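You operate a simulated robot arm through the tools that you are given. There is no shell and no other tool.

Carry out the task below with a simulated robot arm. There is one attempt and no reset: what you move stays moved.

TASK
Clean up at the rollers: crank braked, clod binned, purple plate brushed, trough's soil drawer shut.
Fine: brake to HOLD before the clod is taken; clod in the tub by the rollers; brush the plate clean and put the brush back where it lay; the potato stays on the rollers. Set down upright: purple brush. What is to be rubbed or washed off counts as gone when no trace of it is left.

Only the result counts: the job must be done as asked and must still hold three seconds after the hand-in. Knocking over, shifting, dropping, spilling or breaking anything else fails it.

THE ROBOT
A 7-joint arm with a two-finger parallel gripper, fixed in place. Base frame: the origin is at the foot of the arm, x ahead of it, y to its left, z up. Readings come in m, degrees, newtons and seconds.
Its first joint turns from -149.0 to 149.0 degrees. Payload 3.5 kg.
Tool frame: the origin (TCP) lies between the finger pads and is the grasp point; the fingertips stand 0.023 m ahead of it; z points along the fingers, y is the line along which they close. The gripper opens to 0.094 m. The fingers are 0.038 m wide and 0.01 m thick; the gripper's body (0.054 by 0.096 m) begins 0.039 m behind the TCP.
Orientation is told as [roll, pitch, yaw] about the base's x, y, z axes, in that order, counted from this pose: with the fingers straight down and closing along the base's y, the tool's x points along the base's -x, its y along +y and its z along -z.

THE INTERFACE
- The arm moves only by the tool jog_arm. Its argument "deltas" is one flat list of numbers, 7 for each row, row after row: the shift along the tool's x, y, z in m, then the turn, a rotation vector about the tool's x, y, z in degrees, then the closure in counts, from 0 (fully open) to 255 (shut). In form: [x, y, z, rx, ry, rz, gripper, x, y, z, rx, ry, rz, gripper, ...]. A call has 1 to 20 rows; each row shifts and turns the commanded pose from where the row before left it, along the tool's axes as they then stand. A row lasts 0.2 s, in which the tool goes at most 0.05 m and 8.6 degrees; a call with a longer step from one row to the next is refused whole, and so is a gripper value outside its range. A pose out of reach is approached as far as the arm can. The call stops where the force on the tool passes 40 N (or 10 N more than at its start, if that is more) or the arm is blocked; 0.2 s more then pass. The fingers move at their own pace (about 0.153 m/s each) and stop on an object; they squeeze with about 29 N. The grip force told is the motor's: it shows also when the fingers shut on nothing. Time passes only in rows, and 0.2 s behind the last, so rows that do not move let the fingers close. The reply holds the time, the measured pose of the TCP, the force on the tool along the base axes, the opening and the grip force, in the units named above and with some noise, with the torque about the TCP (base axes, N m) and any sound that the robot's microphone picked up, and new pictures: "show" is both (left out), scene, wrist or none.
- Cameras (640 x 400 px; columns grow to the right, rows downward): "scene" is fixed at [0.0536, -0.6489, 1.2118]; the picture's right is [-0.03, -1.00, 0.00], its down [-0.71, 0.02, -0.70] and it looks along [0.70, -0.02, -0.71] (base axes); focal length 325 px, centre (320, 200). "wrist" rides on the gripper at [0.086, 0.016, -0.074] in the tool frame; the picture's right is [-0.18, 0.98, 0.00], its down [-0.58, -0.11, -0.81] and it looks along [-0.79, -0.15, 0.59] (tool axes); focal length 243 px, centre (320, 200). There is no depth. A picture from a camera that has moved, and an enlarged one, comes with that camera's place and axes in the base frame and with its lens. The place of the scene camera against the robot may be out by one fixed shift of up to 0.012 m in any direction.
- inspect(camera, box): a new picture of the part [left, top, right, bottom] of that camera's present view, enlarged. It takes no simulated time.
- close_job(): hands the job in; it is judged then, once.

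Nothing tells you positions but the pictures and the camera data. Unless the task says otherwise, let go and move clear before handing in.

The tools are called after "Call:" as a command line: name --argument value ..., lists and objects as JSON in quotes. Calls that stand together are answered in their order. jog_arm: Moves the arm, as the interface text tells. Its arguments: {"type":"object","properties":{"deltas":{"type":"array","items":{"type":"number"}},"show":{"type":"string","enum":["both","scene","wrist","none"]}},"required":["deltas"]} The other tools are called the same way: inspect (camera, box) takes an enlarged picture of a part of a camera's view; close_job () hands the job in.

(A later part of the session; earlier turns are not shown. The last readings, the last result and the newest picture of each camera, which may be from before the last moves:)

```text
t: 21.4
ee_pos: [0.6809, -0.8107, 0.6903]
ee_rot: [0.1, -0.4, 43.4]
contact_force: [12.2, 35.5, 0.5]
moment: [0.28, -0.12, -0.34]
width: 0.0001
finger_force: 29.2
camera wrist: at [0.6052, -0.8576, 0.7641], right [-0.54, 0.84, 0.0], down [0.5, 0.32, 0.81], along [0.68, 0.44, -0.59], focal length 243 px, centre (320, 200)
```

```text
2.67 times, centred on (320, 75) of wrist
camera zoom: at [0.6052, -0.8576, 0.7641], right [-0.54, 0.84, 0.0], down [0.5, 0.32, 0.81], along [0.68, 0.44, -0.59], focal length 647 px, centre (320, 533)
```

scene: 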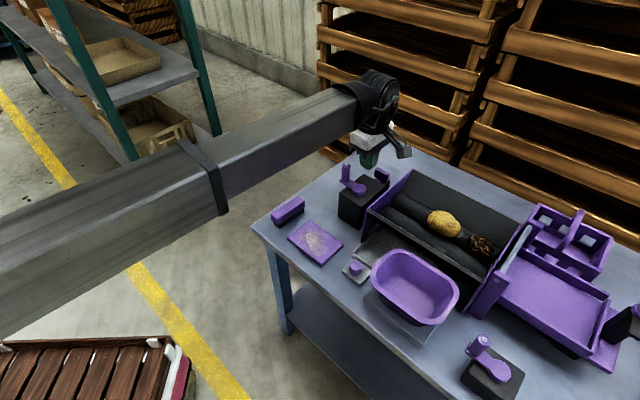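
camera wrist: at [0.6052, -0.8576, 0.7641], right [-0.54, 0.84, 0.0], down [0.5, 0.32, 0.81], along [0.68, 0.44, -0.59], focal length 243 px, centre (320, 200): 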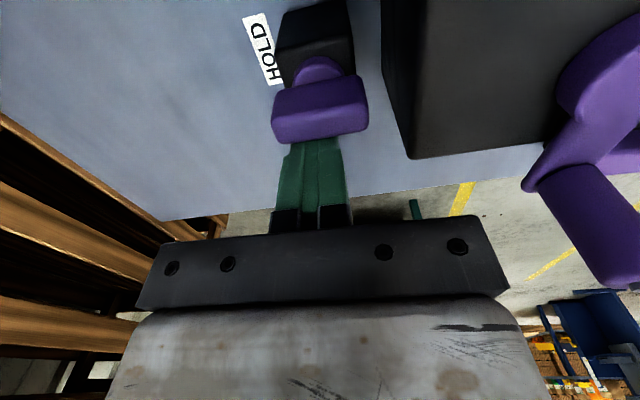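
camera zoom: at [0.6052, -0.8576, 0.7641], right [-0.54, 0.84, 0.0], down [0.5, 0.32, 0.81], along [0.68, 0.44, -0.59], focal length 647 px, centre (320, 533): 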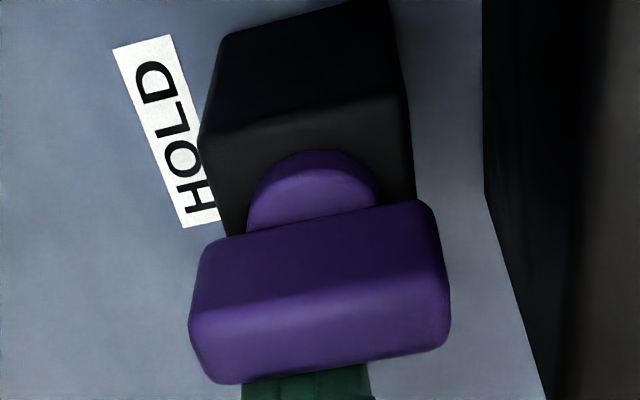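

The force jumped to a hard stop and the bar points at HOLD. I'll back off and rise to check the knob.

Call:
jog_arm --deltas '[-0.006, 0.001, 0, 0, 0, 0, 255, -0.008, 0, 0, 0, 0, 0, 255, 0, 0, -0.04, 0, 0, 0, 200, 0, 0, -0.045, 0, 0, 0, 150, 0, 0, -0.045, 0, 0, 0, 100]' --show "wrist"

Call:
inspect --camera "wrist" --box '[220, 0, 420, 130]'

```text
t: 22.6
ee_pos: [0.689, -0.8037, 0.8211]
ee_rot: [0.1, 0.0, 43.3]
contact_force: [0.2, -0.3, 0.8]
moment: [0.0, 0.02, 0.0]
width: 0.0573
finger_force: 0.0
camera wrist: at [0.6127, -0.8516, 0.8947], right [-0.54, 0.84, 0.0], down [0.5, 0.32, 0.81], along [0.68, 0.44, -0.59], focal length 243 px, centre (320, 200)
```

wrist: 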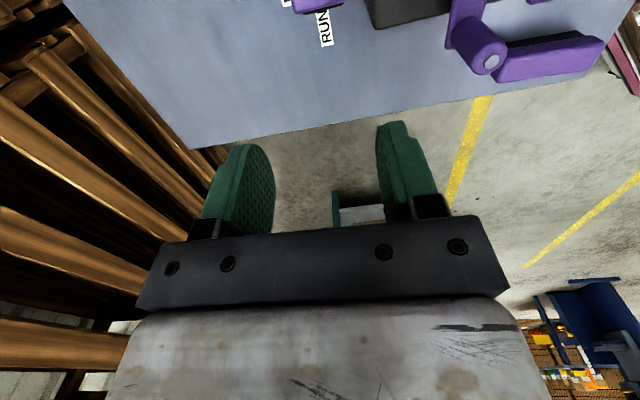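

```text
3.08 times, centred on (320, 65) of wrist
camera zoom: at [0.6127, -0.8516, 0.8947], right [-0.54, 0.84, 0.0], down [0.5, 0.32, 0.81], along [0.68, 0.44, -0.59], focal length 746 px, centre (320, 615)
```

zoom: 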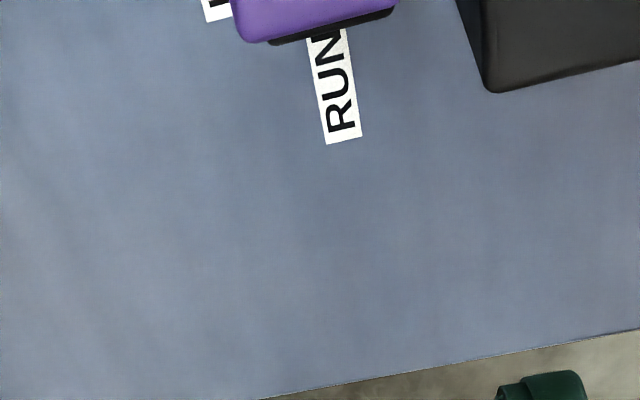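

Call:
inspect --camera "scene" --box '[350, 140, 420, 200]'

```text
6.67 times, centred on (385, 170) of scene
camera zoom: at [0.0536, -0.6489, 1.2118], right [-0.03, -1.0, 0.0], down [-0.71, 0.02, -0.7], along [0.7, -0.02, -0.71], focal length 2167 px, centre (-113, 400)
```

zoom: 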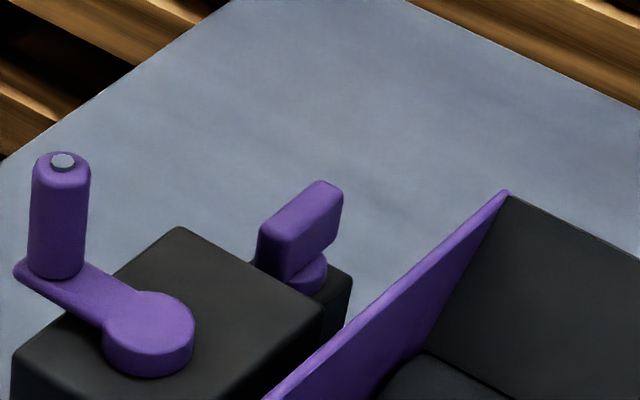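

The brake bar clearly points to HOLD. Next is the clod, which I take to be at about (0.418,-0.970,0.695). I'll rise and turn the wrist 180° so the camera sits over the potato side and the fingers close across the rollers.

Call:
jog_arm --deltas '[0, 0, -0.006, 0, 0, 8.5, 100, 0, 0, -0.006, 0, 0, 8.5, 100, 0, 0, -0.006, 0, 0, 8.5, 100, 0, 0, -0.006, 0, 0, 8.5, 100, 0, 0, -0.006, 0, 0, 8.5, 100, 0, 0, -0.006, 0, 0, 8.5, 100, 0, 0, -0.006, 0, 0, 8.5, 100, 0, 0, -0.006, 0, 0, 8.5, 100, 0, 0, -0.006, 0, 0, 8.5, 100, 0, 0, -0.006, 0, 0, 8.5, 100, 0, 0, -0.006, 0, 0, 8.5, 100, 0, 0, -0.006, 0, 0, 8.5, 100, 0, 0, -0.006, 0, 0, 8.5, 100, 0, 0, -0.006, 0, 0, 8.5, 100, 0, 0, -0.006, 0, 0, 8.5, 100, 0, 0, -0.006, 0, 0, 8.5, 100, 0, 0, -0.006, 0, 0, 8.5, 50, 0, 0, -0.006, 0, 0, 8.5, 0, 0, 0, -0.006, 0, 0, 8.5, 0, 0, 0, -0.006, 0, 0, 8.5, 0]' --show "wrist"

```text
t: 26.8
ee_pos: [0.6888, -0.8044, 0.9408]
ee_rot: [-0.1, 0.1, -126.9]
contact_force: [-0.9, -0.1, 0.0]
moment: [-0.08, -0.01, -0.04]
width: 0.0943
finger_force: 0.0
camera wrist: at [0.7524, -0.7441, 1.0142], right [0.68, -0.74, 0.0], down [-0.44, -0.4, 0.81], along [-0.59, -0.54, -0.59], focal length 243 px, centre (320, 200)
```

wrist: 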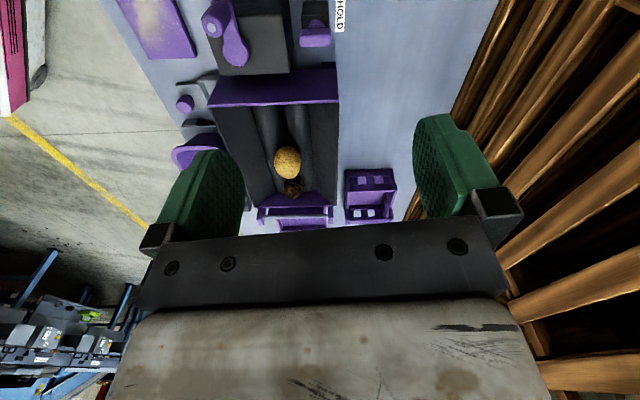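

I'll finish the rotation and travel along the trough at a safe height until I'm above the clod.

Call:
jog_arm --deltas '[0, 0, 0, 0, 0, 4.9, 0, 0, 0, 0, 0, 0, 4.9, 0, -0.037, -0.008, 0, 0, 0, 0, 0, -0.037, -0.008, 0, 0, 0, 0, 0, -0.037, -0.008, 0, 0, 0, 0, 0, -0.037, -0.008, 0, 0, 0, 0, 0, -0.037, -0.008, 0, 0, 0, 0, 0, -0.037, -0.008, 0, 0, 0, 0, 0, -0.037, -0.008, 0, 0, 0, 0, 0, -0.037, -0.008, 0, 0, 0, 0, 0]' --show "both"

Call:
inspect --camera "wrist" --box '[200, 0, 440, 150]'

```text
t: 29.0
ee_pos: [0.429, -0.9594, 0.9401]
ee_rot: [0.1, -0.1, -136.4]
contact_force: [-0.1, -0.4, -0.4]
moment: [-0.03, 0.01, 0.02]
width: 0.0939
finger_force: 0.1
camera wrist: at [0.5017, -0.9118, 1.0144], right [0.54, -0.84, 0.0], down [-0.5, -0.32, 0.81], along [-0.68, -0.44, -0.59], focal length 243 px, centre (320, 200)
```

scene: 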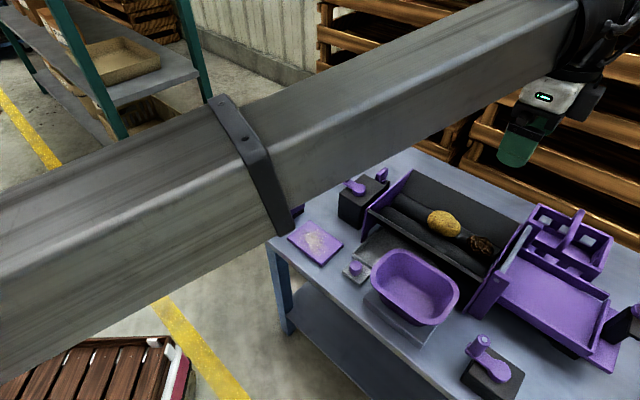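
wrist: 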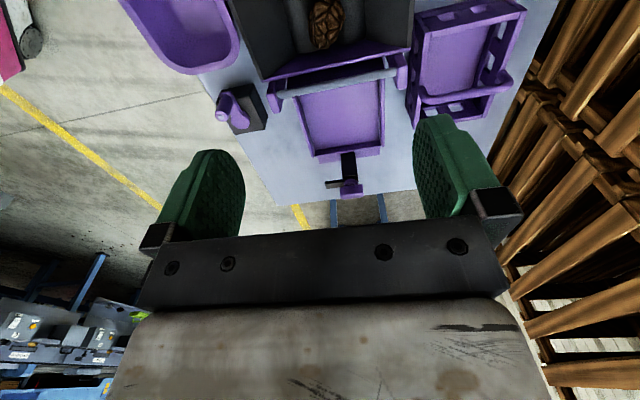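

```text
2.67 times, centred on (320, 75) of wrist
camera zoom: at [0.5017, -0.9118, 1.0144], right [0.54, -0.84, 0.0], down [-0.5, -0.32, 0.81], along [-0.68, -0.44, -0.59], focal length 647 px, centre (320, 533)
```

zoom: 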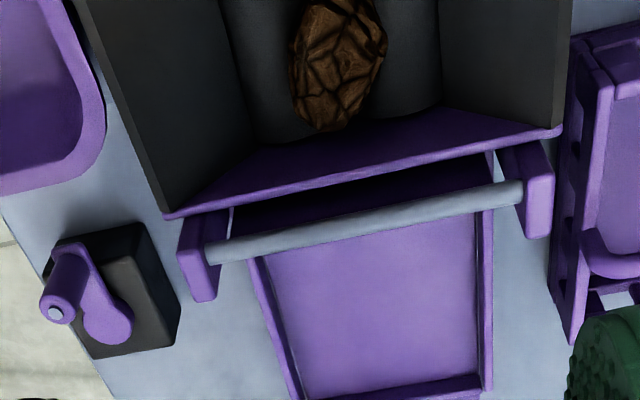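

The clod is clear in the trough near its right end, and triangulation gives (0.419,-0.973,0.697). I'll centre over it, pre-close the fingers to about 64 mm, and come partway down.

Call:
jog_arm --deltas '[-0.0166, 0.003, 0, 0, 0, 0, 81, 0, 0, 0.045, 0, 0, 0, 81, 0, 0, 0.045, 0, 0, 0, 81, 0, 0, 0.045, 0, 0, 0, 81, 0, 0, 0.025, 0, 0, 0, 81, 0, 0, 0, 0, 0, 0, 81]' --show "both"

Call:
inspect --camera "wrist" --box '[200, 0, 440, 150]'

Call:
inspect --camera "scene" --box '[400, 150, 560, 270]'

```text
t: 30.4
ee_pos: [0.4205, -0.9735, 0.7802]
ee_rot: [0.0, -0.1, -136.5]
contact_force: [-0.3, -0.1, 0.4]
moment: [0.02, -0.04, -0.03]
width: 0.0644
finger_force: 0.1
camera wrist: at [0.4925, -0.9254, 0.8535], right [0.54, -0.84, 0.0], down [-0.5, -0.32, 0.81], along [-0.68, -0.44, -0.59], focal length 243 px, centre (320, 200)
```

scene: 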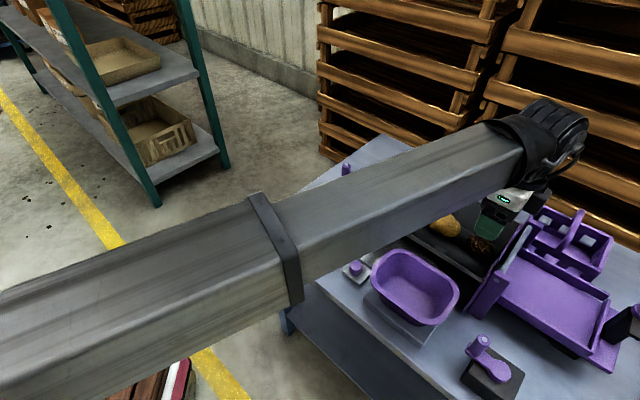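
wrist: 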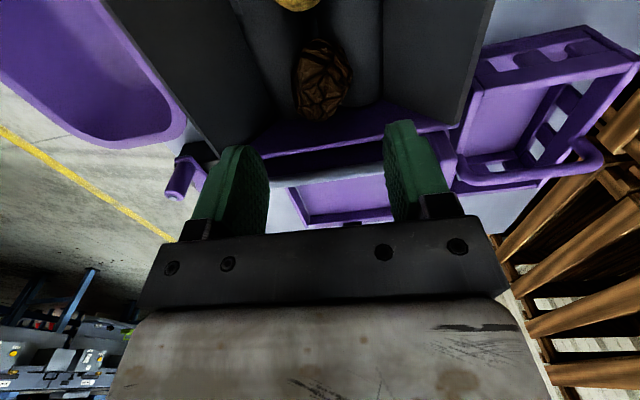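

```text
2.67 times, centred on (320, 75) of wrist
camera zoom: at [0.4925, -0.9254, 0.8535], right [0.54, -0.84, 0.0], down [-0.5, -0.32, 0.81], along [-0.68, -0.44, -0.59], focal length 647 px, centre (320, 533)
```

zoom: 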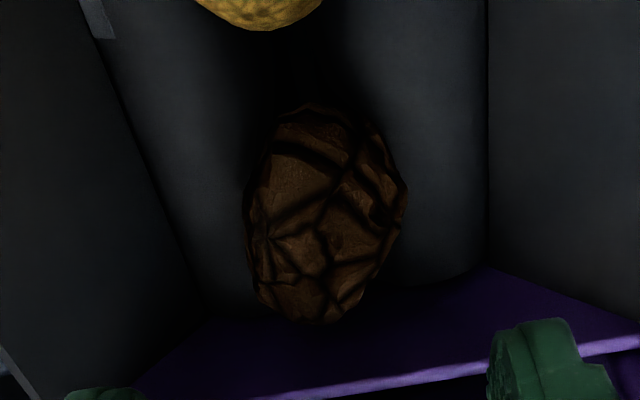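

```text
3.33 times, centred on (480, 210) of scene
camera zoom: at [0.0536, -0.6489, 1.2118], right [-0.03, -1.0, 0.0], down [-0.71, 0.02, -0.7], along [0.7, -0.02, -0.71], focal length 1083 px, centre (-213, 167)
```

zoom: 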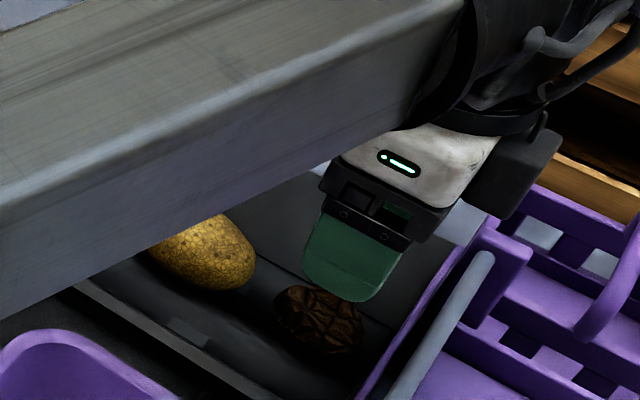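

The clod is centred between the fingers. A dark box near the hand in the scene view could matter for clearance, so I'll zoom in on it.

Call:
inspect --camera "scene" --box '[470, 90, 600, 230]'

```text
2.86 times, centred on (535, 160) of scene
camera zoom: at [0.0536, -0.6489, 1.2118], right [-0.03, -1.0, 0.0], down [-0.71, 0.02, -0.7], along [0.7, -0.02, -0.71], focal length 929 px, centre (-294, 314)
```

zoom: 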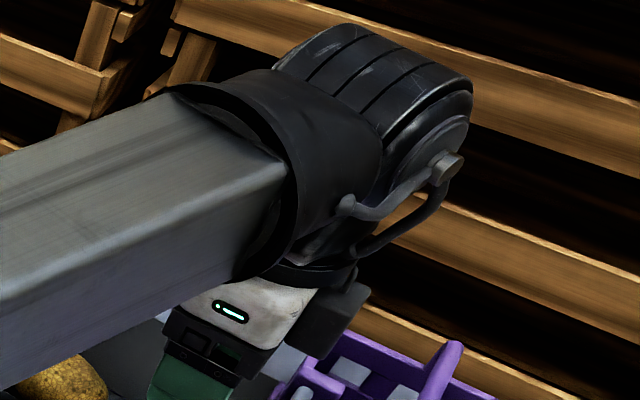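

The clod is centred to within a millimetre or so and spans about 39×58 mm. The trough walls top out near z≈0.713, well below the hand. I'll descend carefully.

Call:
jog_arm --deltas '[0, 0, 0.03, 0, 0, 0, 81, 0, 0, 0.025, 0, 0, 0, 81, 0, 0, 0.008, 0, 0, 0, 81]' --show "both"

Call:
inspect --camera "scene" --box '[420, 180, 560, 280]'

```text
t: 31.2
ee_pos: [0.4192, -0.9756, 0.7174]
ee_rot: [-0.1, 0.0, -136.4]
contact_force: [0.2, -0.6, 0.3]
moment: [0.01, -0.02, 0.0]
width: 0.0642
finger_force: 0.0
camera wrist: at [0.4919, -0.9261, 0.7913], right [0.54, -0.84, 0.0], down [-0.5, -0.32, 0.81], along [-0.68, -0.44, -0.59], focal length 243 px, centre (320, 200)
```

scene: 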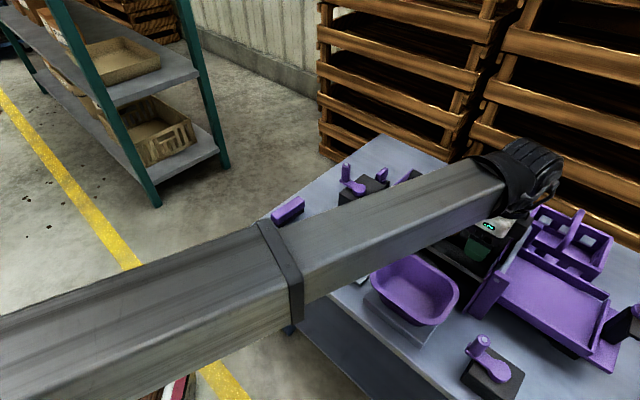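
wrist: 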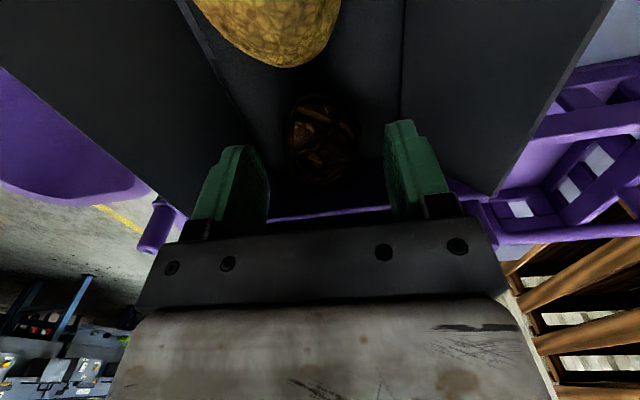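

```text
4.00 times, centred on (490, 230) of scene
camera zoom: at [0.0536, -0.6489, 1.2118], right [-0.03, -1.0, 0.0], down [-0.71, 0.02, -0.7], along [0.7, -0.02, -0.71], focal length 1300 px, centre (-360, 80)
```

zoom: 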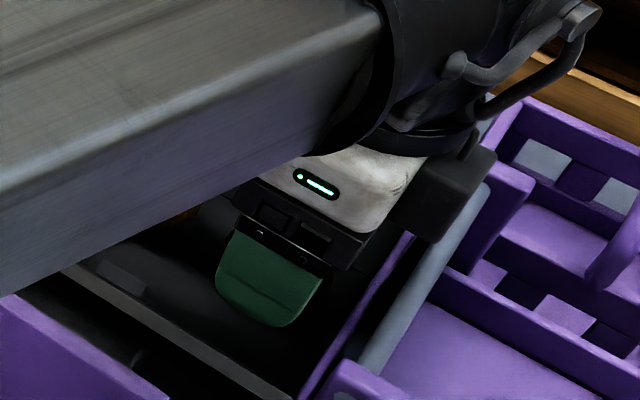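

No contact yet with the tips around the clod's mid-height. I'll continue in 3 mm steps and watch the force.

Call:
jog_arm --deltas '[0, 0, 0.003, 0, 0, 0, 81, 0, 0, 0.003, 0, 0, 0, 81]' --show "wrist"

Call:
inspect --camera "wrist" --box '[180, 60, 460, 230]'

```text
t: 31.8
ee_pos: [0.419, -0.9739, 0.7114]
ee_rot: [0.1, 0.0, -136.5]
contact_force: [-0.5, -1.0, 0.0]
moment: [-0.04, 0.0, 0.01]
width: 0.0641
finger_force: 0.1
camera wrist: at [0.4923, -0.9259, 0.7853], right [0.54, -0.84, 0.0], down [-0.5, -0.32, 0.81], along [-0.68, -0.44, -0.59], focal length 243 px, centre (320, 200)
```

wrist: 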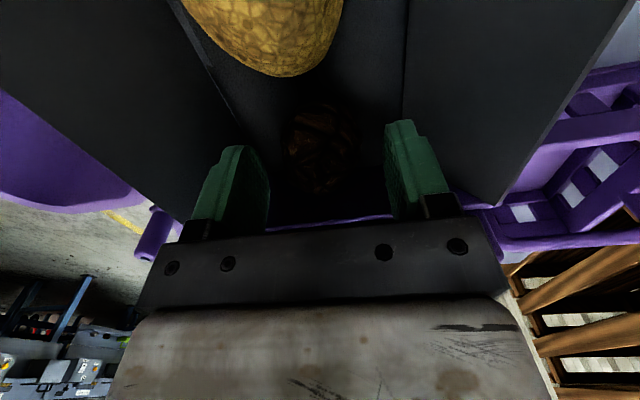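

```text
2.29 times, centred on (320, 145) of wrist
camera zoom: at [0.4923, -0.9259, 0.7853], right [0.54, -0.84, 0.0], down [-0.5, -0.32, 0.81], along [-0.68, -0.44, -0.59], focal length 555 px, centre (320, 326)
```

zoom: 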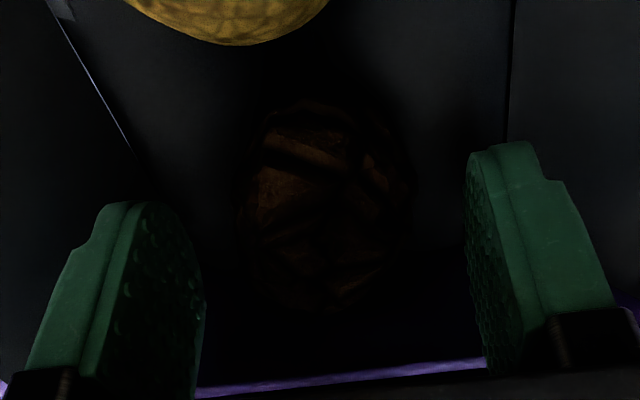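

The clod's centre looks to be nearer z≈0.687, so I'll go a little lower before closing.

Call:
jog_arm --deltas '[0, 0, 0.003, 0, 0, 0, 81, 0, 0, 0.003, 0, 0, 0, 81, 0, 0, 0.002, 0, 0, 0, 81]' --show "none"

```text
t: 32.6
ee_pos: [0.4188, -0.9735, 0.7033]
ee_rot: [0.0, 0.1, -136.5]
contact_force: [-0.6, 0.4, -1.2]
moment: [0.0, 0.01, 0.01]
width: 0.0642
finger_force: 0.1
```

Call:
jog_arm --deltas '[0, 0, 0.003, 0, 0, 0, 81, 0, 0, 0.001, 0, 0, 0, 81]' --show "wrist"

Call:
inspect --camera "wrist" --box '[180, 60, 460, 230]'

```text
t: 33.2
ee_pos: [0.419, -0.9732, 0.7008]
ee_rot: [0.1, 0.0, -136.5]
contact_force: [0.0, 0.5, 0.8]
moment: [0.03, 0.02, -0.02]
width: 0.0638
finger_force: 0.0
camera wrist: at [0.4922, -0.9262, 0.7733], right [0.54, -0.84, 0.0], down [-0.5, -0.32, 0.81], along [-0.68, -0.44, -0.59], focal length 243 px, centre (320, 200)
```

wrist: 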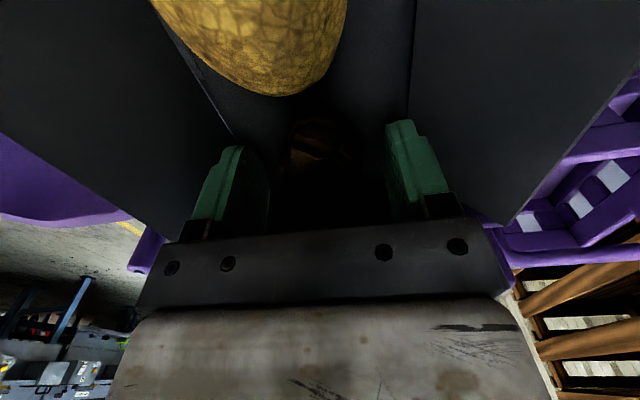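

```text
2.29 times, centred on (320, 145) of wrist
camera zoom: at [0.4922, -0.9262, 0.7733], right [0.54, -0.84, 0.0], down [-0.5, -0.32, 0.81], along [-0.68, -0.44, -0.59], focal length 555 px, centre (320, 326)
```

zoom: 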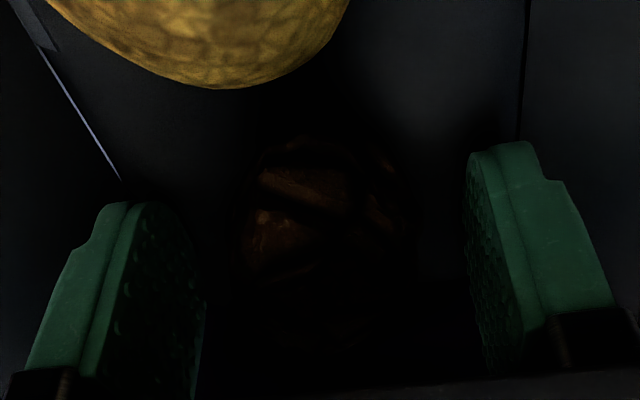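

Call:
jog_arm --deltas '[0, 0, 0.003, 0, 0, 0, 81]' --show "none"

```text
t: 33.6
ee_pos: [0.4193, -0.9742, 0.6987]
ee_rot: [0.0, 0.1, -136.5]
contact_force: [-1.1, 0.0, 21.1]
moment: [0.71, 0.16, 0.02]
width: 0.064
finger_force: 0.0
```

The fingertips touched the rollers, so I'll back up 3 mm and close on the clod.

Call:
jog_arm --deltas '[0, 0, -0.003, 0, 0, 0, 81, 0, 0, 0, 0, 0, 0, 130, 0, 0, 0, 0, 0, 0, 180, 0, 0, 0, 0, 0, 0, 230, 0, 0, 0, 0, 0, 0, 255]' --show "wrist"

Call:
inspect --camera "wrist" --box '[180, 60, 460, 230]'

```text
t: 34.8
ee_pos: [0.42, -0.973, 0.6989]
ee_rot: [-0.1, 0.0, -136.5]
contact_force: [1.1, -0.7, 0.7]
moment: [0.0, 0.0, -0.02]
width: 0.0428
finger_force: 29.4
camera wrist: at [0.4922, -0.9261, 0.7735], right [0.54, -0.84, 0.0], down [-0.5, -0.32, 0.81], along [-0.68, -0.44, -0.59], focal length 243 px, centre (320, 200)
```

wrist: 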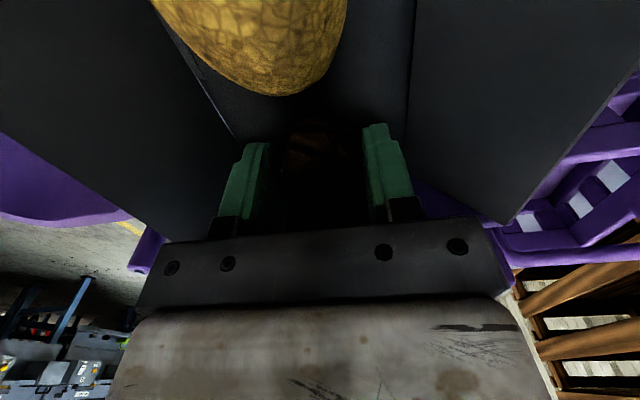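

```text
2.29 times, centred on (320, 145) of wrist
camera zoom: at [0.4922, -0.9261, 0.7735], right [0.54, -0.84, 0.0], down [-0.5, -0.32, 0.81], along [-0.68, -0.44, -0.59], focal length 555 px, centre (320, 326)
```

zoom: 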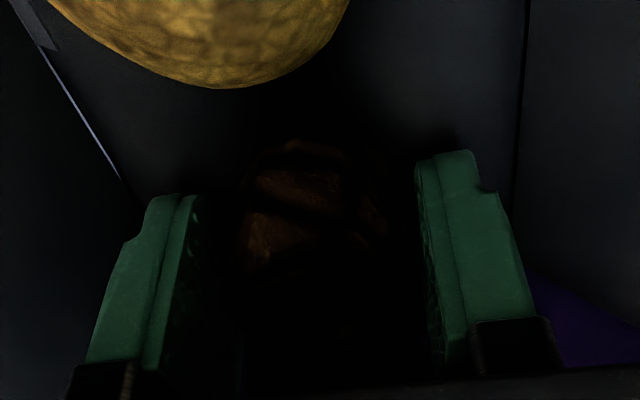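

It's gripped at 43 mm width. I'll lift straight up and check the clod comes along.

Call:
jog_arm --deltas '[0, 0, -0.01, 0, 0, 0, 255, 0, 0, -0.02, 0, 0, 0, 255, 0, 0, -0.03, 0, 0, 0, 255, 0, 0, -0.04, 0, 0, 0, 255, 0, 0, -0.04, 0, 0, 0, 255, 0, 0, -0.04, 0, 0, 0, 255]' --show "both"

Call:
inspect --camera "wrist" --box '[180, 60, 460, 230]'

```text
t: 36.2
ee_pos: [0.4184, -0.9727, 0.8799]
ee_rot: [0.0, 0.0, -136.5]
contact_force: [0.5, -0.2, -0.7]
moment: [0.0, -0.03, 0.01]
width: 0.0421
finger_force: 28.9
camera wrist: at [0.4915, -0.9261, 0.9536], right [0.54, -0.84, 0.0], down [-0.5, -0.32, 0.81], along [-0.68, -0.44, -0.59], focal length 243 px, centre (320, 200)
```

scene: 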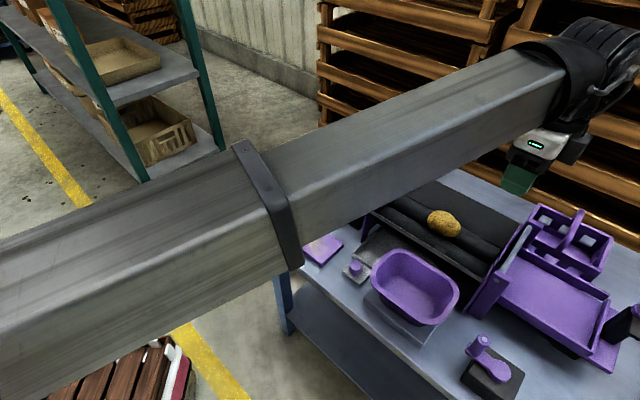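
wrist: 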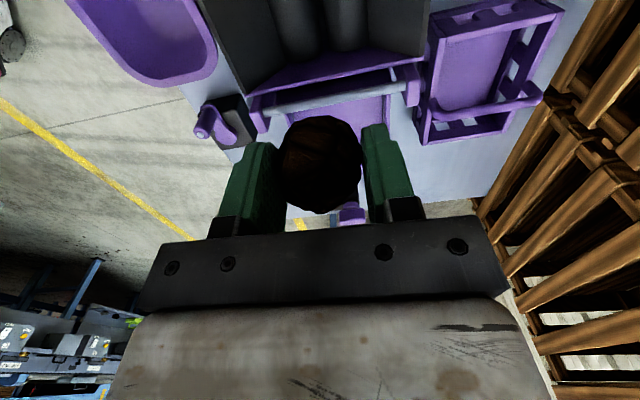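

```text
2.29 times, centred on (320, 145) of wrist
camera zoom: at [0.4915, -0.9261, 0.9536], right [0.54, -0.84, 0.0], down [-0.5, -0.32, 0.81], along [-0.68, -0.44, -0.59], focal length 555 px, centre (320, 326)
```

zoom: 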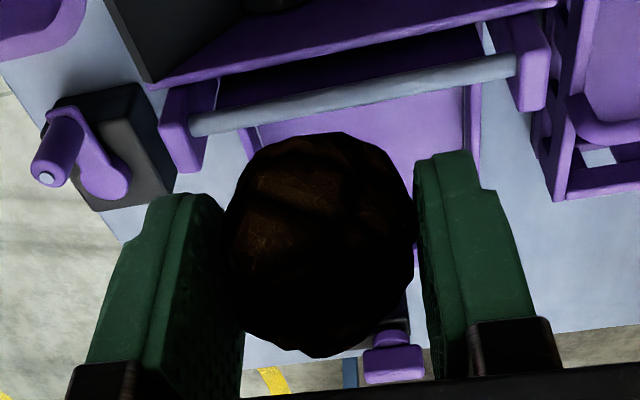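

The clod is held and the potato stayed put. Now I'll carry it over the tub, whose centre I estimate at (0.337,-0.826) with the rim near z≈0.69.

Call:
jog_arm --deltas '[0.0105, -0.0406, 0, 0, 0, 0, 255, 0.0105, -0.0406, 0, 0, 0, 0, 255, 0.0105, -0.0406, 0, 0, 0, 0, 255, 0.0105, -0.0406, 0, 0, 0, 0, 255]' --show "both"

```text
t: 37.2
ee_pos: [0.3392, -0.8262, 0.8797]
ee_rot: [0.0, -0.1, -136.5]
contact_force: [-0.3, 0.1, -0.9]
moment: [0.0, 0.02, 0.0]
width: 0.0423
finger_force: 29.4
camera wrist: at [0.4117, -0.7799, 0.9535], right [0.54, -0.84, 0.0], down [-0.5, -0.32, 0.81], along [-0.68, -0.44, -0.59], focal length 243 px, centre (320, 200)
```

scene: 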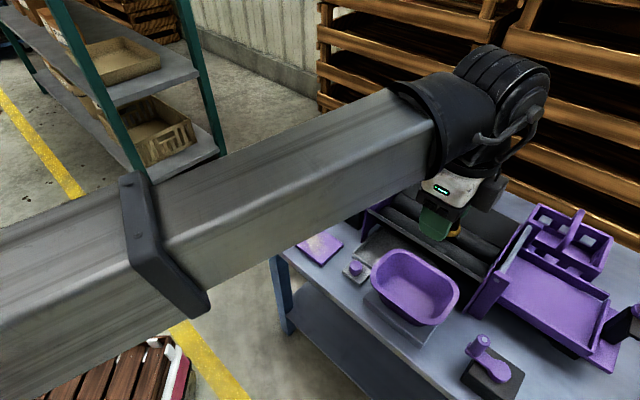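
wrist: 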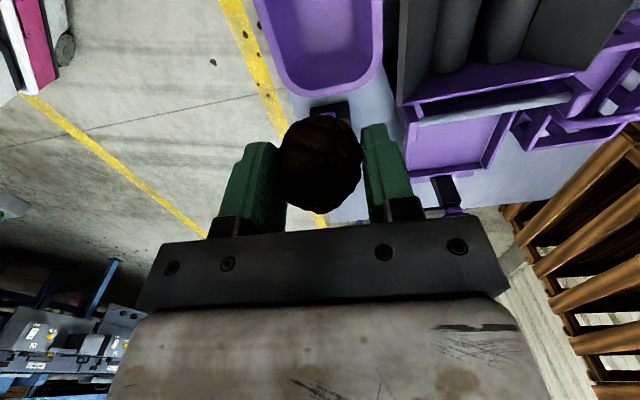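

The clod is laterally centred over the tub. I'll nudge 8 mm along its length and lower it into the tub.

Call:
jog_arm --deltas '[0.008, 0, 0.03, 0, 0, 0, 255, 0, 0, 0.04, 0, 0, 0, 255, 0, 0, 0.04, 0, 0, 0, 255, 0, 0, 0.04, 0, 0, 0, 255]' --show "both"

Call:
inspect --camera "scene" --box '[360, 200, 500, 340]'

```text
t: 38.2
ee_pos: [0.3449, -0.8219, 0.7265]
ee_rot: [-0.1, 0.0, -136.5]
contact_force: [-0.6, 0.4, -0.5]
moment: [-0.01, -0.02, 0.0]
width: 0.0418
finger_force: 28.9
camera wrist: at [0.418, -0.7743, 0.8014], right [0.54, -0.84, 0.0], down [-0.5, -0.32, 0.81], along [-0.68, -0.44, -0.59], focal length 243 px, centre (320, 200)
```

scene: 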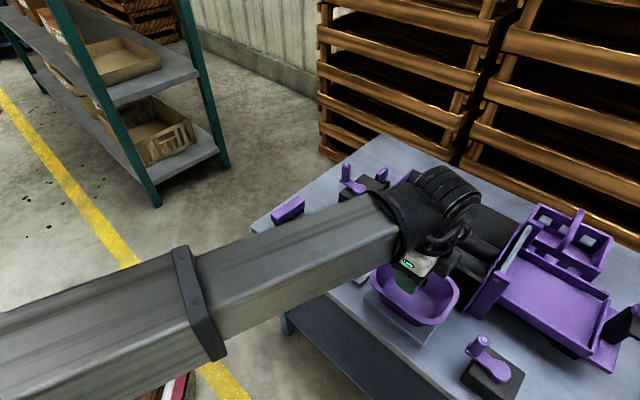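
wrist: 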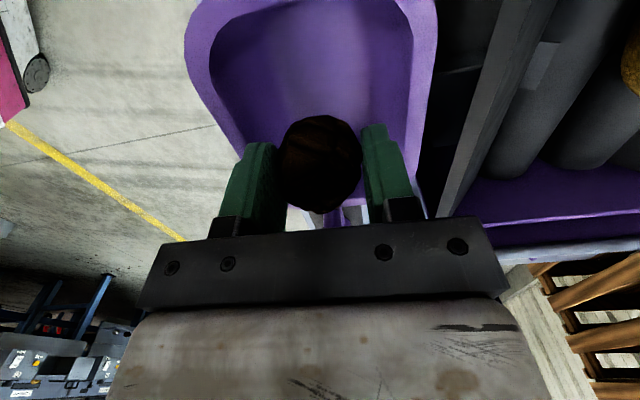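

```text
2.86 times, centred on (430, 270) of scene
camera zoom: at [0.0536, -0.6489, 1.2118], right [-0.03, -1.0, 0.0], down [-0.71, 0.02, -0.7], along [0.7, -0.02, -0.71], focal length 929 px, centre (6, 0)
```

zoom: 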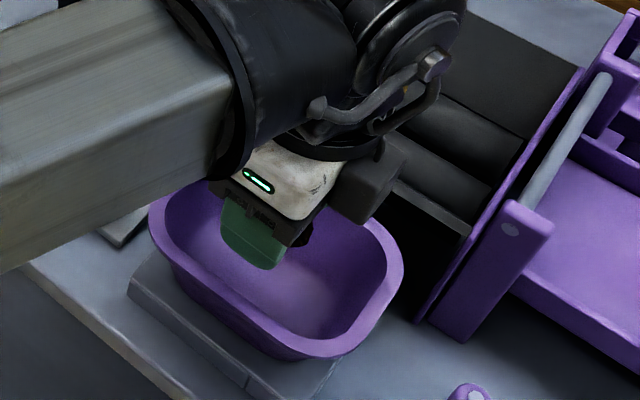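

Call:
jog_arm --deltas '[0, 0, 0.012, 0, 0, 0, 255, 0, 0, 0.012, 0, 0, 0, 255, 0, 0, 0.01, 0, 0, 0, 255]' --show "wrist"

```text
t: 39.0
ee_pos: [0.3442, -0.8221, 0.6958]
ee_rot: [0.0, 0.0, -136.4]
contact_force: [0.1, 0.2, -0.8]
moment: [0.04, 0.02, 0.01]
width: 0.0418
finger_force: 28.5
camera wrist: at [0.4174, -0.7743, 0.769], right [0.54, -0.84, 0.0], down [-0.5, -0.32, 0.81], along [-0.68, -0.44, -0.59], focal length 243 px, centre (320, 200)
```

wrist: 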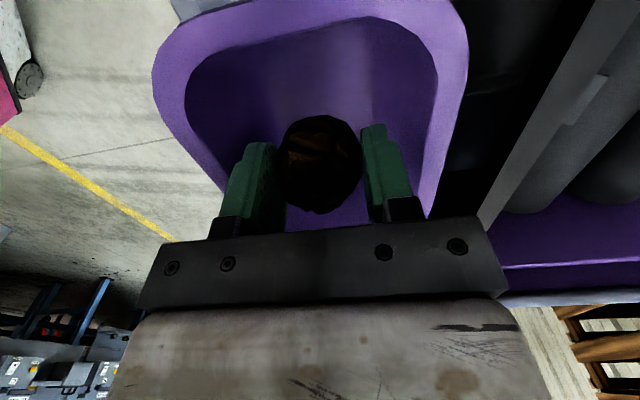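

The clod is inside the tub above the floor. I'll centre 4 mm, lower a bit more, and then release with a small opening.

Call:
jog_arm --deltas '[0, 0.004, 0.006, 0, 0, 0, 255, 0, 0, 0.006, 0, 0, 0, 255]' --show "wrist"

Call:
inspect --camera "wrist" --box '[150, 0, 490, 230]'

```text
t: 39.6
ee_pos: [0.3465, -0.8253, 0.683]
ee_rot: [0.0, 0.1, -136.5]
contact_force: [0.4, 1.0, -1.1]
moment: [0.0, -0.01, -0.01]
width: 0.0416
finger_force: 29.6
camera wrist: at [0.4199, -0.7771, 0.7566], right [0.54, -0.84, 0.0], down [-0.5, -0.32, 0.81], along [-0.68, -0.44, -0.59], focal length 243 px, centre (320, 200)
```

wrist: 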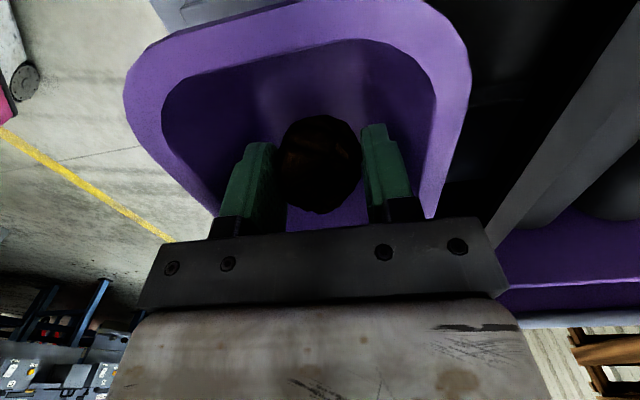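

```text
1.74 times, centred on (320, 115) of wrist
camera zoom: at [0.4199, -0.7771, 0.7566], right [0.54, -0.84, 0.0], down [-0.5, -0.32, 0.81], along [-0.68, -0.44, -0.59], focal length 422 px, centre (320, 348)
```

zoom: 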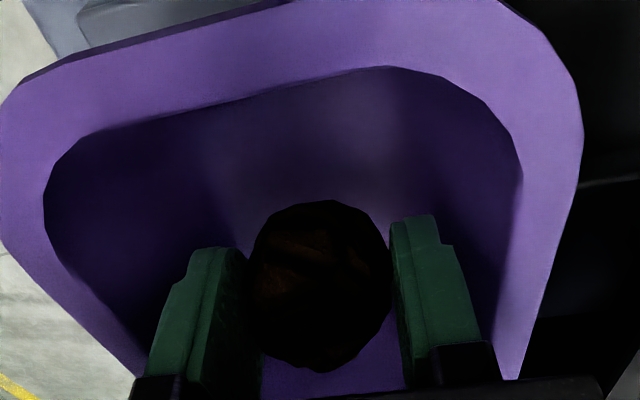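

Call:
jog_arm --deltas '[0, 0, 0, 0, 0, 0, 125, 0, 0, 0, 0, 0, 0, 115, 0, 0, 0, 0, 0, 0, 112]' --show "wrist"

Call:
inspect --camera "wrist" --box '[150, 0, 490, 230]'

```text
t: 40.4
ee_pos: [0.3475, -0.8239, 0.6831]
ee_rot: [0.1, 0.0, -136.5]
contact_force: [-1.1, 1.6, 0.4]
moment: [0.02, 0.05, 0.04]
width: 0.0522
finger_force: 0.1
camera wrist: at [0.4198, -0.7769, 0.7568], right [0.54, -0.84, 0.0], down [-0.5, -0.32, 0.81], along [-0.68, -0.44, -0.59], focal length 243 px, centre (320, 200)
```

wrist: 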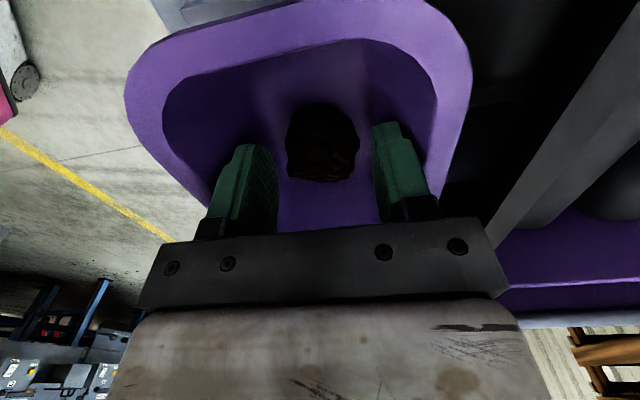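

```text
1.74 times, centred on (320, 115) of wrist
camera zoom: at [0.4198, -0.7769, 0.7568], right [0.54, -0.84, 0.0], down [-0.5, -0.32, 0.81], along [-0.68, -0.44, -0.59], focal length 422 px, centre (320, 348)
```

zoom: 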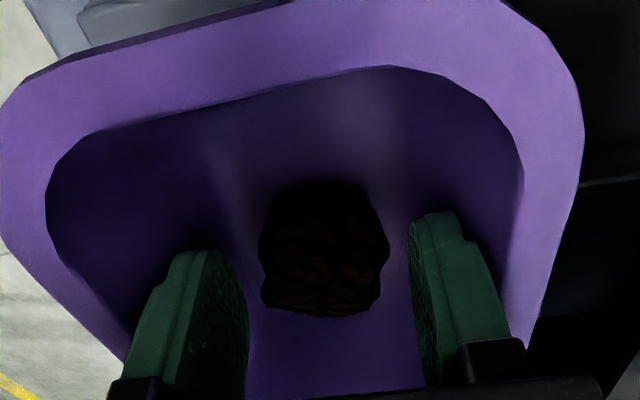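

The clod is resting on the tub floor. I'll raise straight up out of the tub.

Call:
jog_arm --deltas '[0, 0, -0.02, 0, 0, 0, 112, 0, 0, -0.04, 0, 0, 0, 112, 0, 0, -0.045, 0, 0, 0, 112, 0, 0, -0.045, 0, 0, 0, 112, 0, 0, -0.045, 0, 0, 0, 112]' --show "both"

Call:
inspect --camera "scene" --box '[330, 200, 500, 340]'

```text
t: 41.6
ee_pos: [0.3471, -0.8246, 0.8779]
ee_rot: [-0.1, 0.1, -136.5]
contact_force: [0.8, 0.6, 0.6]
moment: [-0.01, -0.04, -0.02]
width: 0.0526
finger_force: 0.0
camera wrist: at [0.4199, -0.7771, 0.9523], right [0.54, -0.84, 0.0], down [-0.5, -0.32, 0.81], along [-0.68, -0.44, -0.59], focal length 243 px, centre (320, 200)
```

scene: 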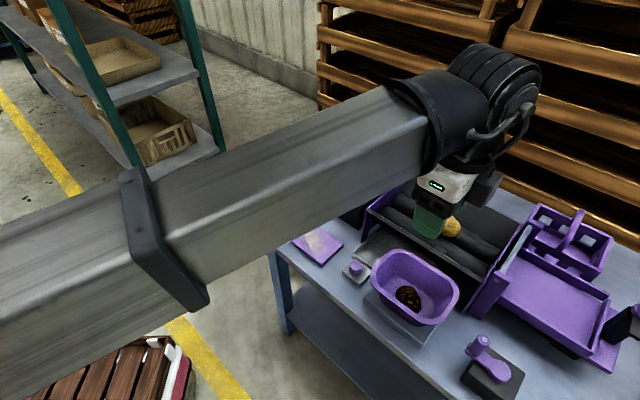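
wrist: 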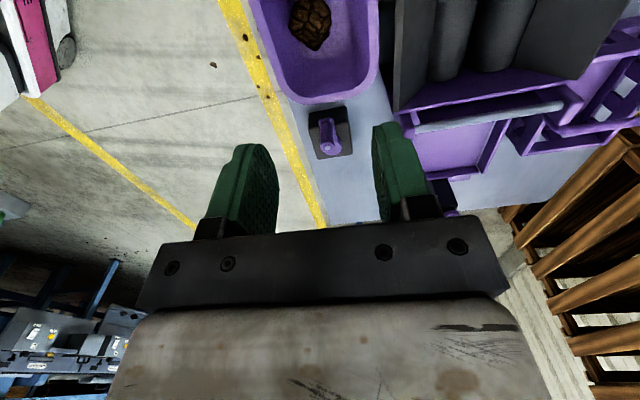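

```text
2.86 times, centred on (415, 270) of scene
camera zoom: at [0.0536, -0.6489, 1.2118], right [-0.03, -1.0, 0.0], down [-0.71, 0.02, -0.7], along [0.7, -0.02, -0.71], focal length 929 px, centre (49, 0)
```

zoom: 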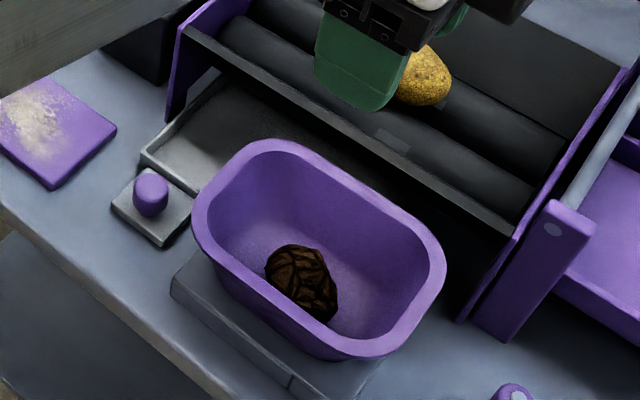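

The clod rests in the tub and the tub hasn't moved. Next I'll close the drawer. Its knob is near (0.418,-0.736), top z≈0.64. I'll come down in front of it with closed fingers, tilted slightly away from the tub.

Call:
jog_arm --deltas '[0.0407, -0.0177, 0, 0, 0, 0, 255, 0.0407, -0.0177, 0, 0, 0, 0, 255, 0.0407, -0.0177, 0, 0, 0, 0, 255, 0, 0, 0, 0, -6, 0, 255, 0, 0, 0, 0, -6, 0, 255, 0.00926, 0, 0.0435, 0, 0, 0, 255, 0.00926, 0, 0.0435, 0, 0, 0, 255, 0.00926, 0, 0.0435, 0, 0, 0, 255]' --show "both"

Call:
inspect --camera "wrist" --box '[200, 0, 440, 150]'

Call:
inspect --camera "scene" --box '[320, 200, 440, 300]'

```text
t: 43.4
ee_pos: [0.3983, -0.7012, 0.7454]
ee_rot: [0.1, -12.0, -136.5]
contact_force: [0.3, -0.6, -0.6]
moment: [0.0, 0.02, 0.03]
width: 0.0
finger_force: 29.3
camera wrist: at [0.4815, -0.6445, 0.7991], right [0.55, -0.84, 0.04], down [-0.37, -0.2, 0.91], along [-0.75, -0.51, -0.41], focal length 243 px, centre (320, 200)
```

scene: 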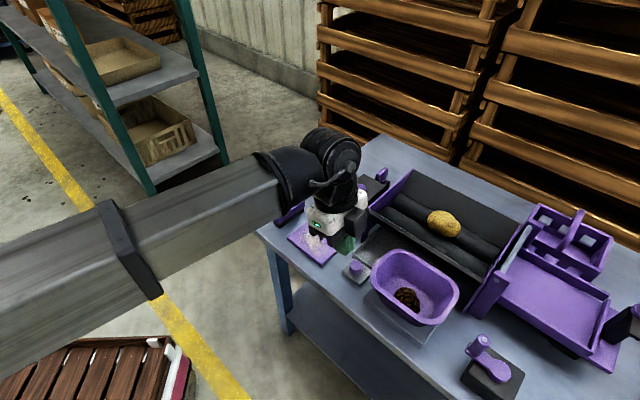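
wrist: 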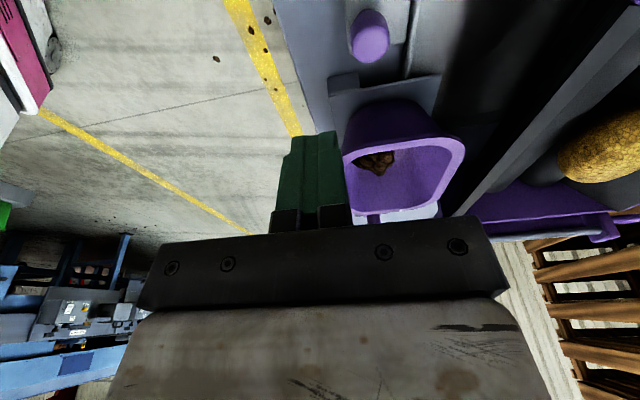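

```text
2.67 times, centred on (320, 75) of wrist
camera zoom: at [0.4815, -0.6445, 0.7991], right [0.55, -0.84, 0.04], down [-0.37, -0.2, 0.91], along [-0.75, -0.51, -0.41], focal length 647 px, centre (320, 533)
```

zoom: 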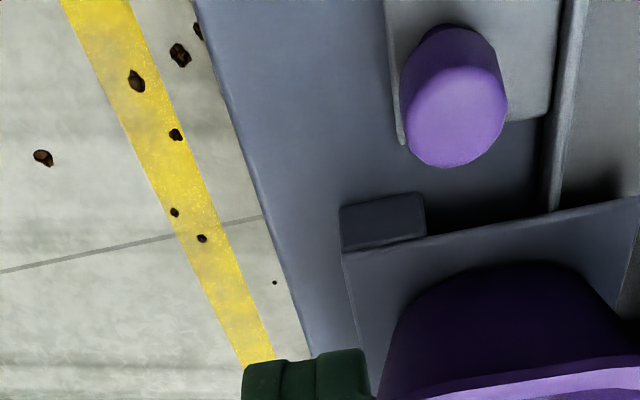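

```text
4.00 times, centred on (380, 250) of scene
camera zoom: at [0.0536, -0.6489, 1.2118], right [-0.03, -1.0, 0.0], down [-0.71, 0.02, -0.7], along [0.7, -0.02, -0.71], focal length 1300 px, centre (80, 0)
```

zoom: 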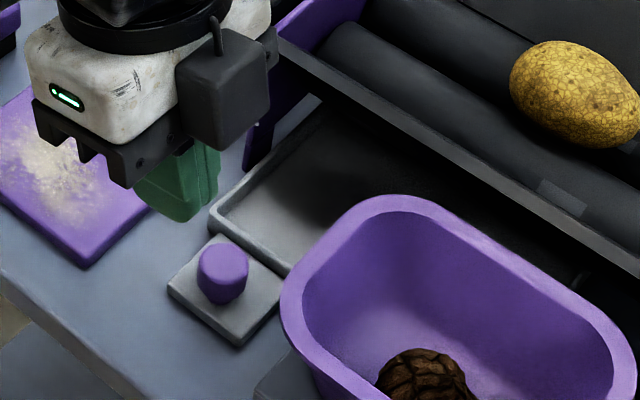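

The knob sits just ahead of the closed fingers, with clearance to the tub. I'll descend to knob height in front of it.

Call:
jog_arm --deltas '[0.00686, 0, 0.03227, 0, 0, 0, 255, 0.00686, 0, 0.03227, 0, 0, 0, 255, 0.00686, 0, 0.03227, 0, 0, 0, 255, 0.00104, 0, 0.00489, 0, 0, 0, 255]' --show "both"

Call:
inspect --camera "scene" --box '[320, 200, 440, 300]'

```text
t: 44.4
ee_pos: [0.3977, -0.7016, 0.6405]
ee_rot: [0.0, -12.0, -136.6]
contact_force: [0.0, -0.7, -0.4]
moment: [-0.02, 0.0, 0.03]
width: 0.0002
finger_force: 28.7
camera wrist: at [0.4817, -0.645, 0.6949], right [0.55, -0.84, 0.04], down [-0.37, -0.2, 0.91], along [-0.75, -0.51, -0.41], focal length 243 px, centre (320, 200)
```

scene: 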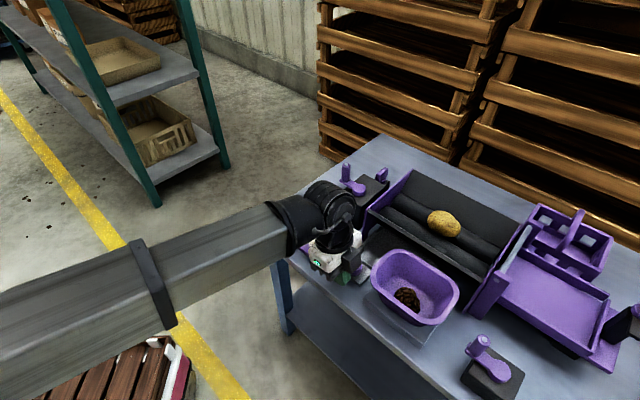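
wrist: 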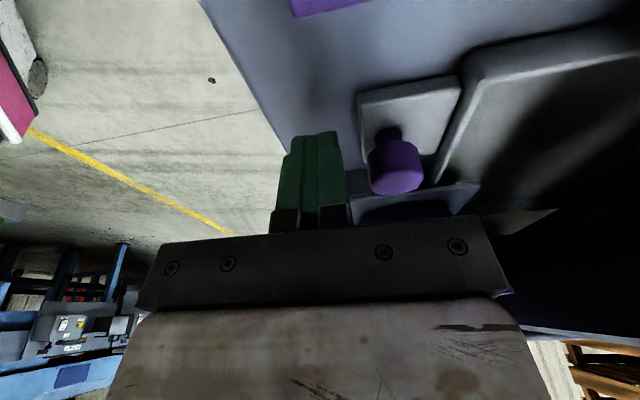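

```text
4.00 times, centred on (380, 250) of scene
camera zoom: at [0.0536, -0.6489, 1.2118], right [-0.03, -1.0, 0.0], down [-0.71, 0.02, -0.7], along [0.7, -0.02, -0.71], focal length 1300 px, centre (80, 0)
```

zoom: 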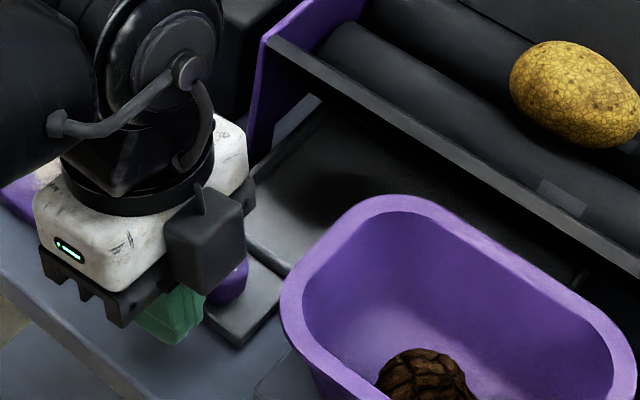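

Clear of everything. Now I'll push the knob toward the trough (tool +y) in small steps.

Call:
jog_arm --deltas '[0, 0.008, 0, 0, 0, 0, 255, 0, 0.008, 0, 0, 0, 0, 255, 0, 0.008, 0, 0, 0, 0, 255, 0, 0.008, 0, 0, 0, 0, 255]' --show "both"

Call:
inspect --camera "scene" --box '[320, 200, 440, 300]'

```text
t: 45.4
ee_pos: [0.421, -0.7254, 0.6415]
ee_rot: [0.0, -12.0, -136.5]
contact_force: [1.0, 2.0, 2.7]
moment: [-0.05, -0.05, 0.02]
width: 0.0
finger_force: 29.1
camera wrist: at [0.5036, -0.6686, 0.6955], right [0.55, -0.84, 0.04], down [-0.37, -0.2, 0.91], along [-0.75, -0.51, -0.41], focal length 243 px, centre (320, 200)
```

scene: 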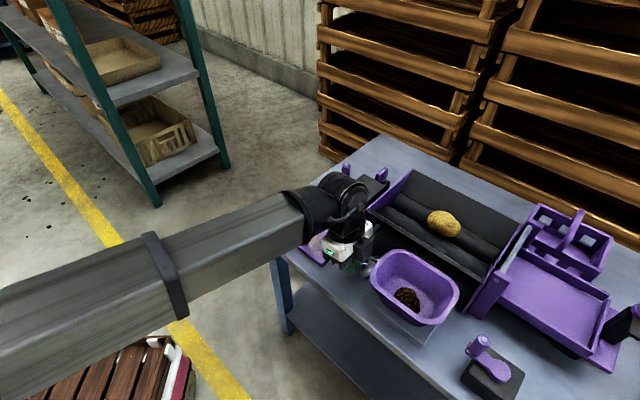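
wrist: 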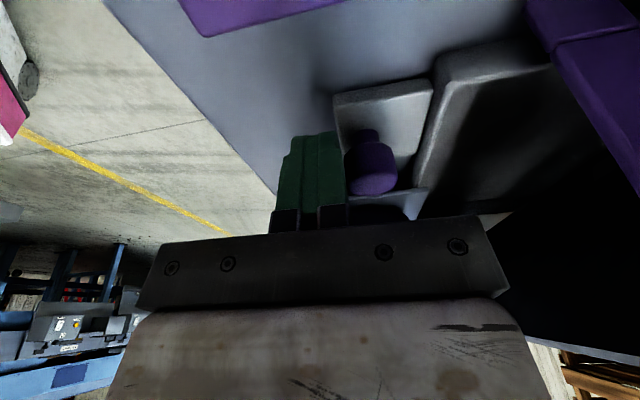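

```text
4.00 times, centred on (380, 250) of scene
camera zoom: at [0.0536, -0.6489, 1.2118], right [-0.03, -1.0, 0.0], down [-0.71, 0.02, -0.7], along [0.7, -0.02, -0.71], focal length 1300 px, centre (80, 0)
```

zoom: 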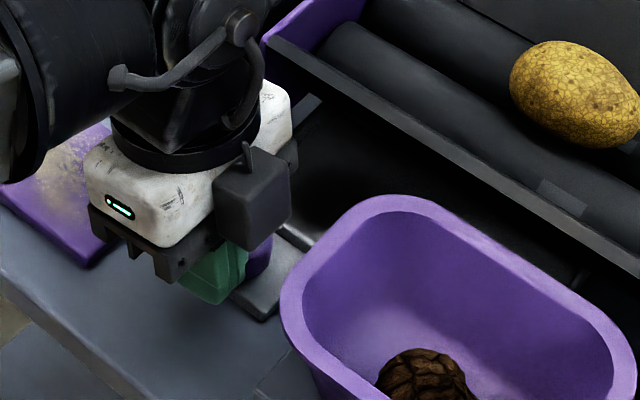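

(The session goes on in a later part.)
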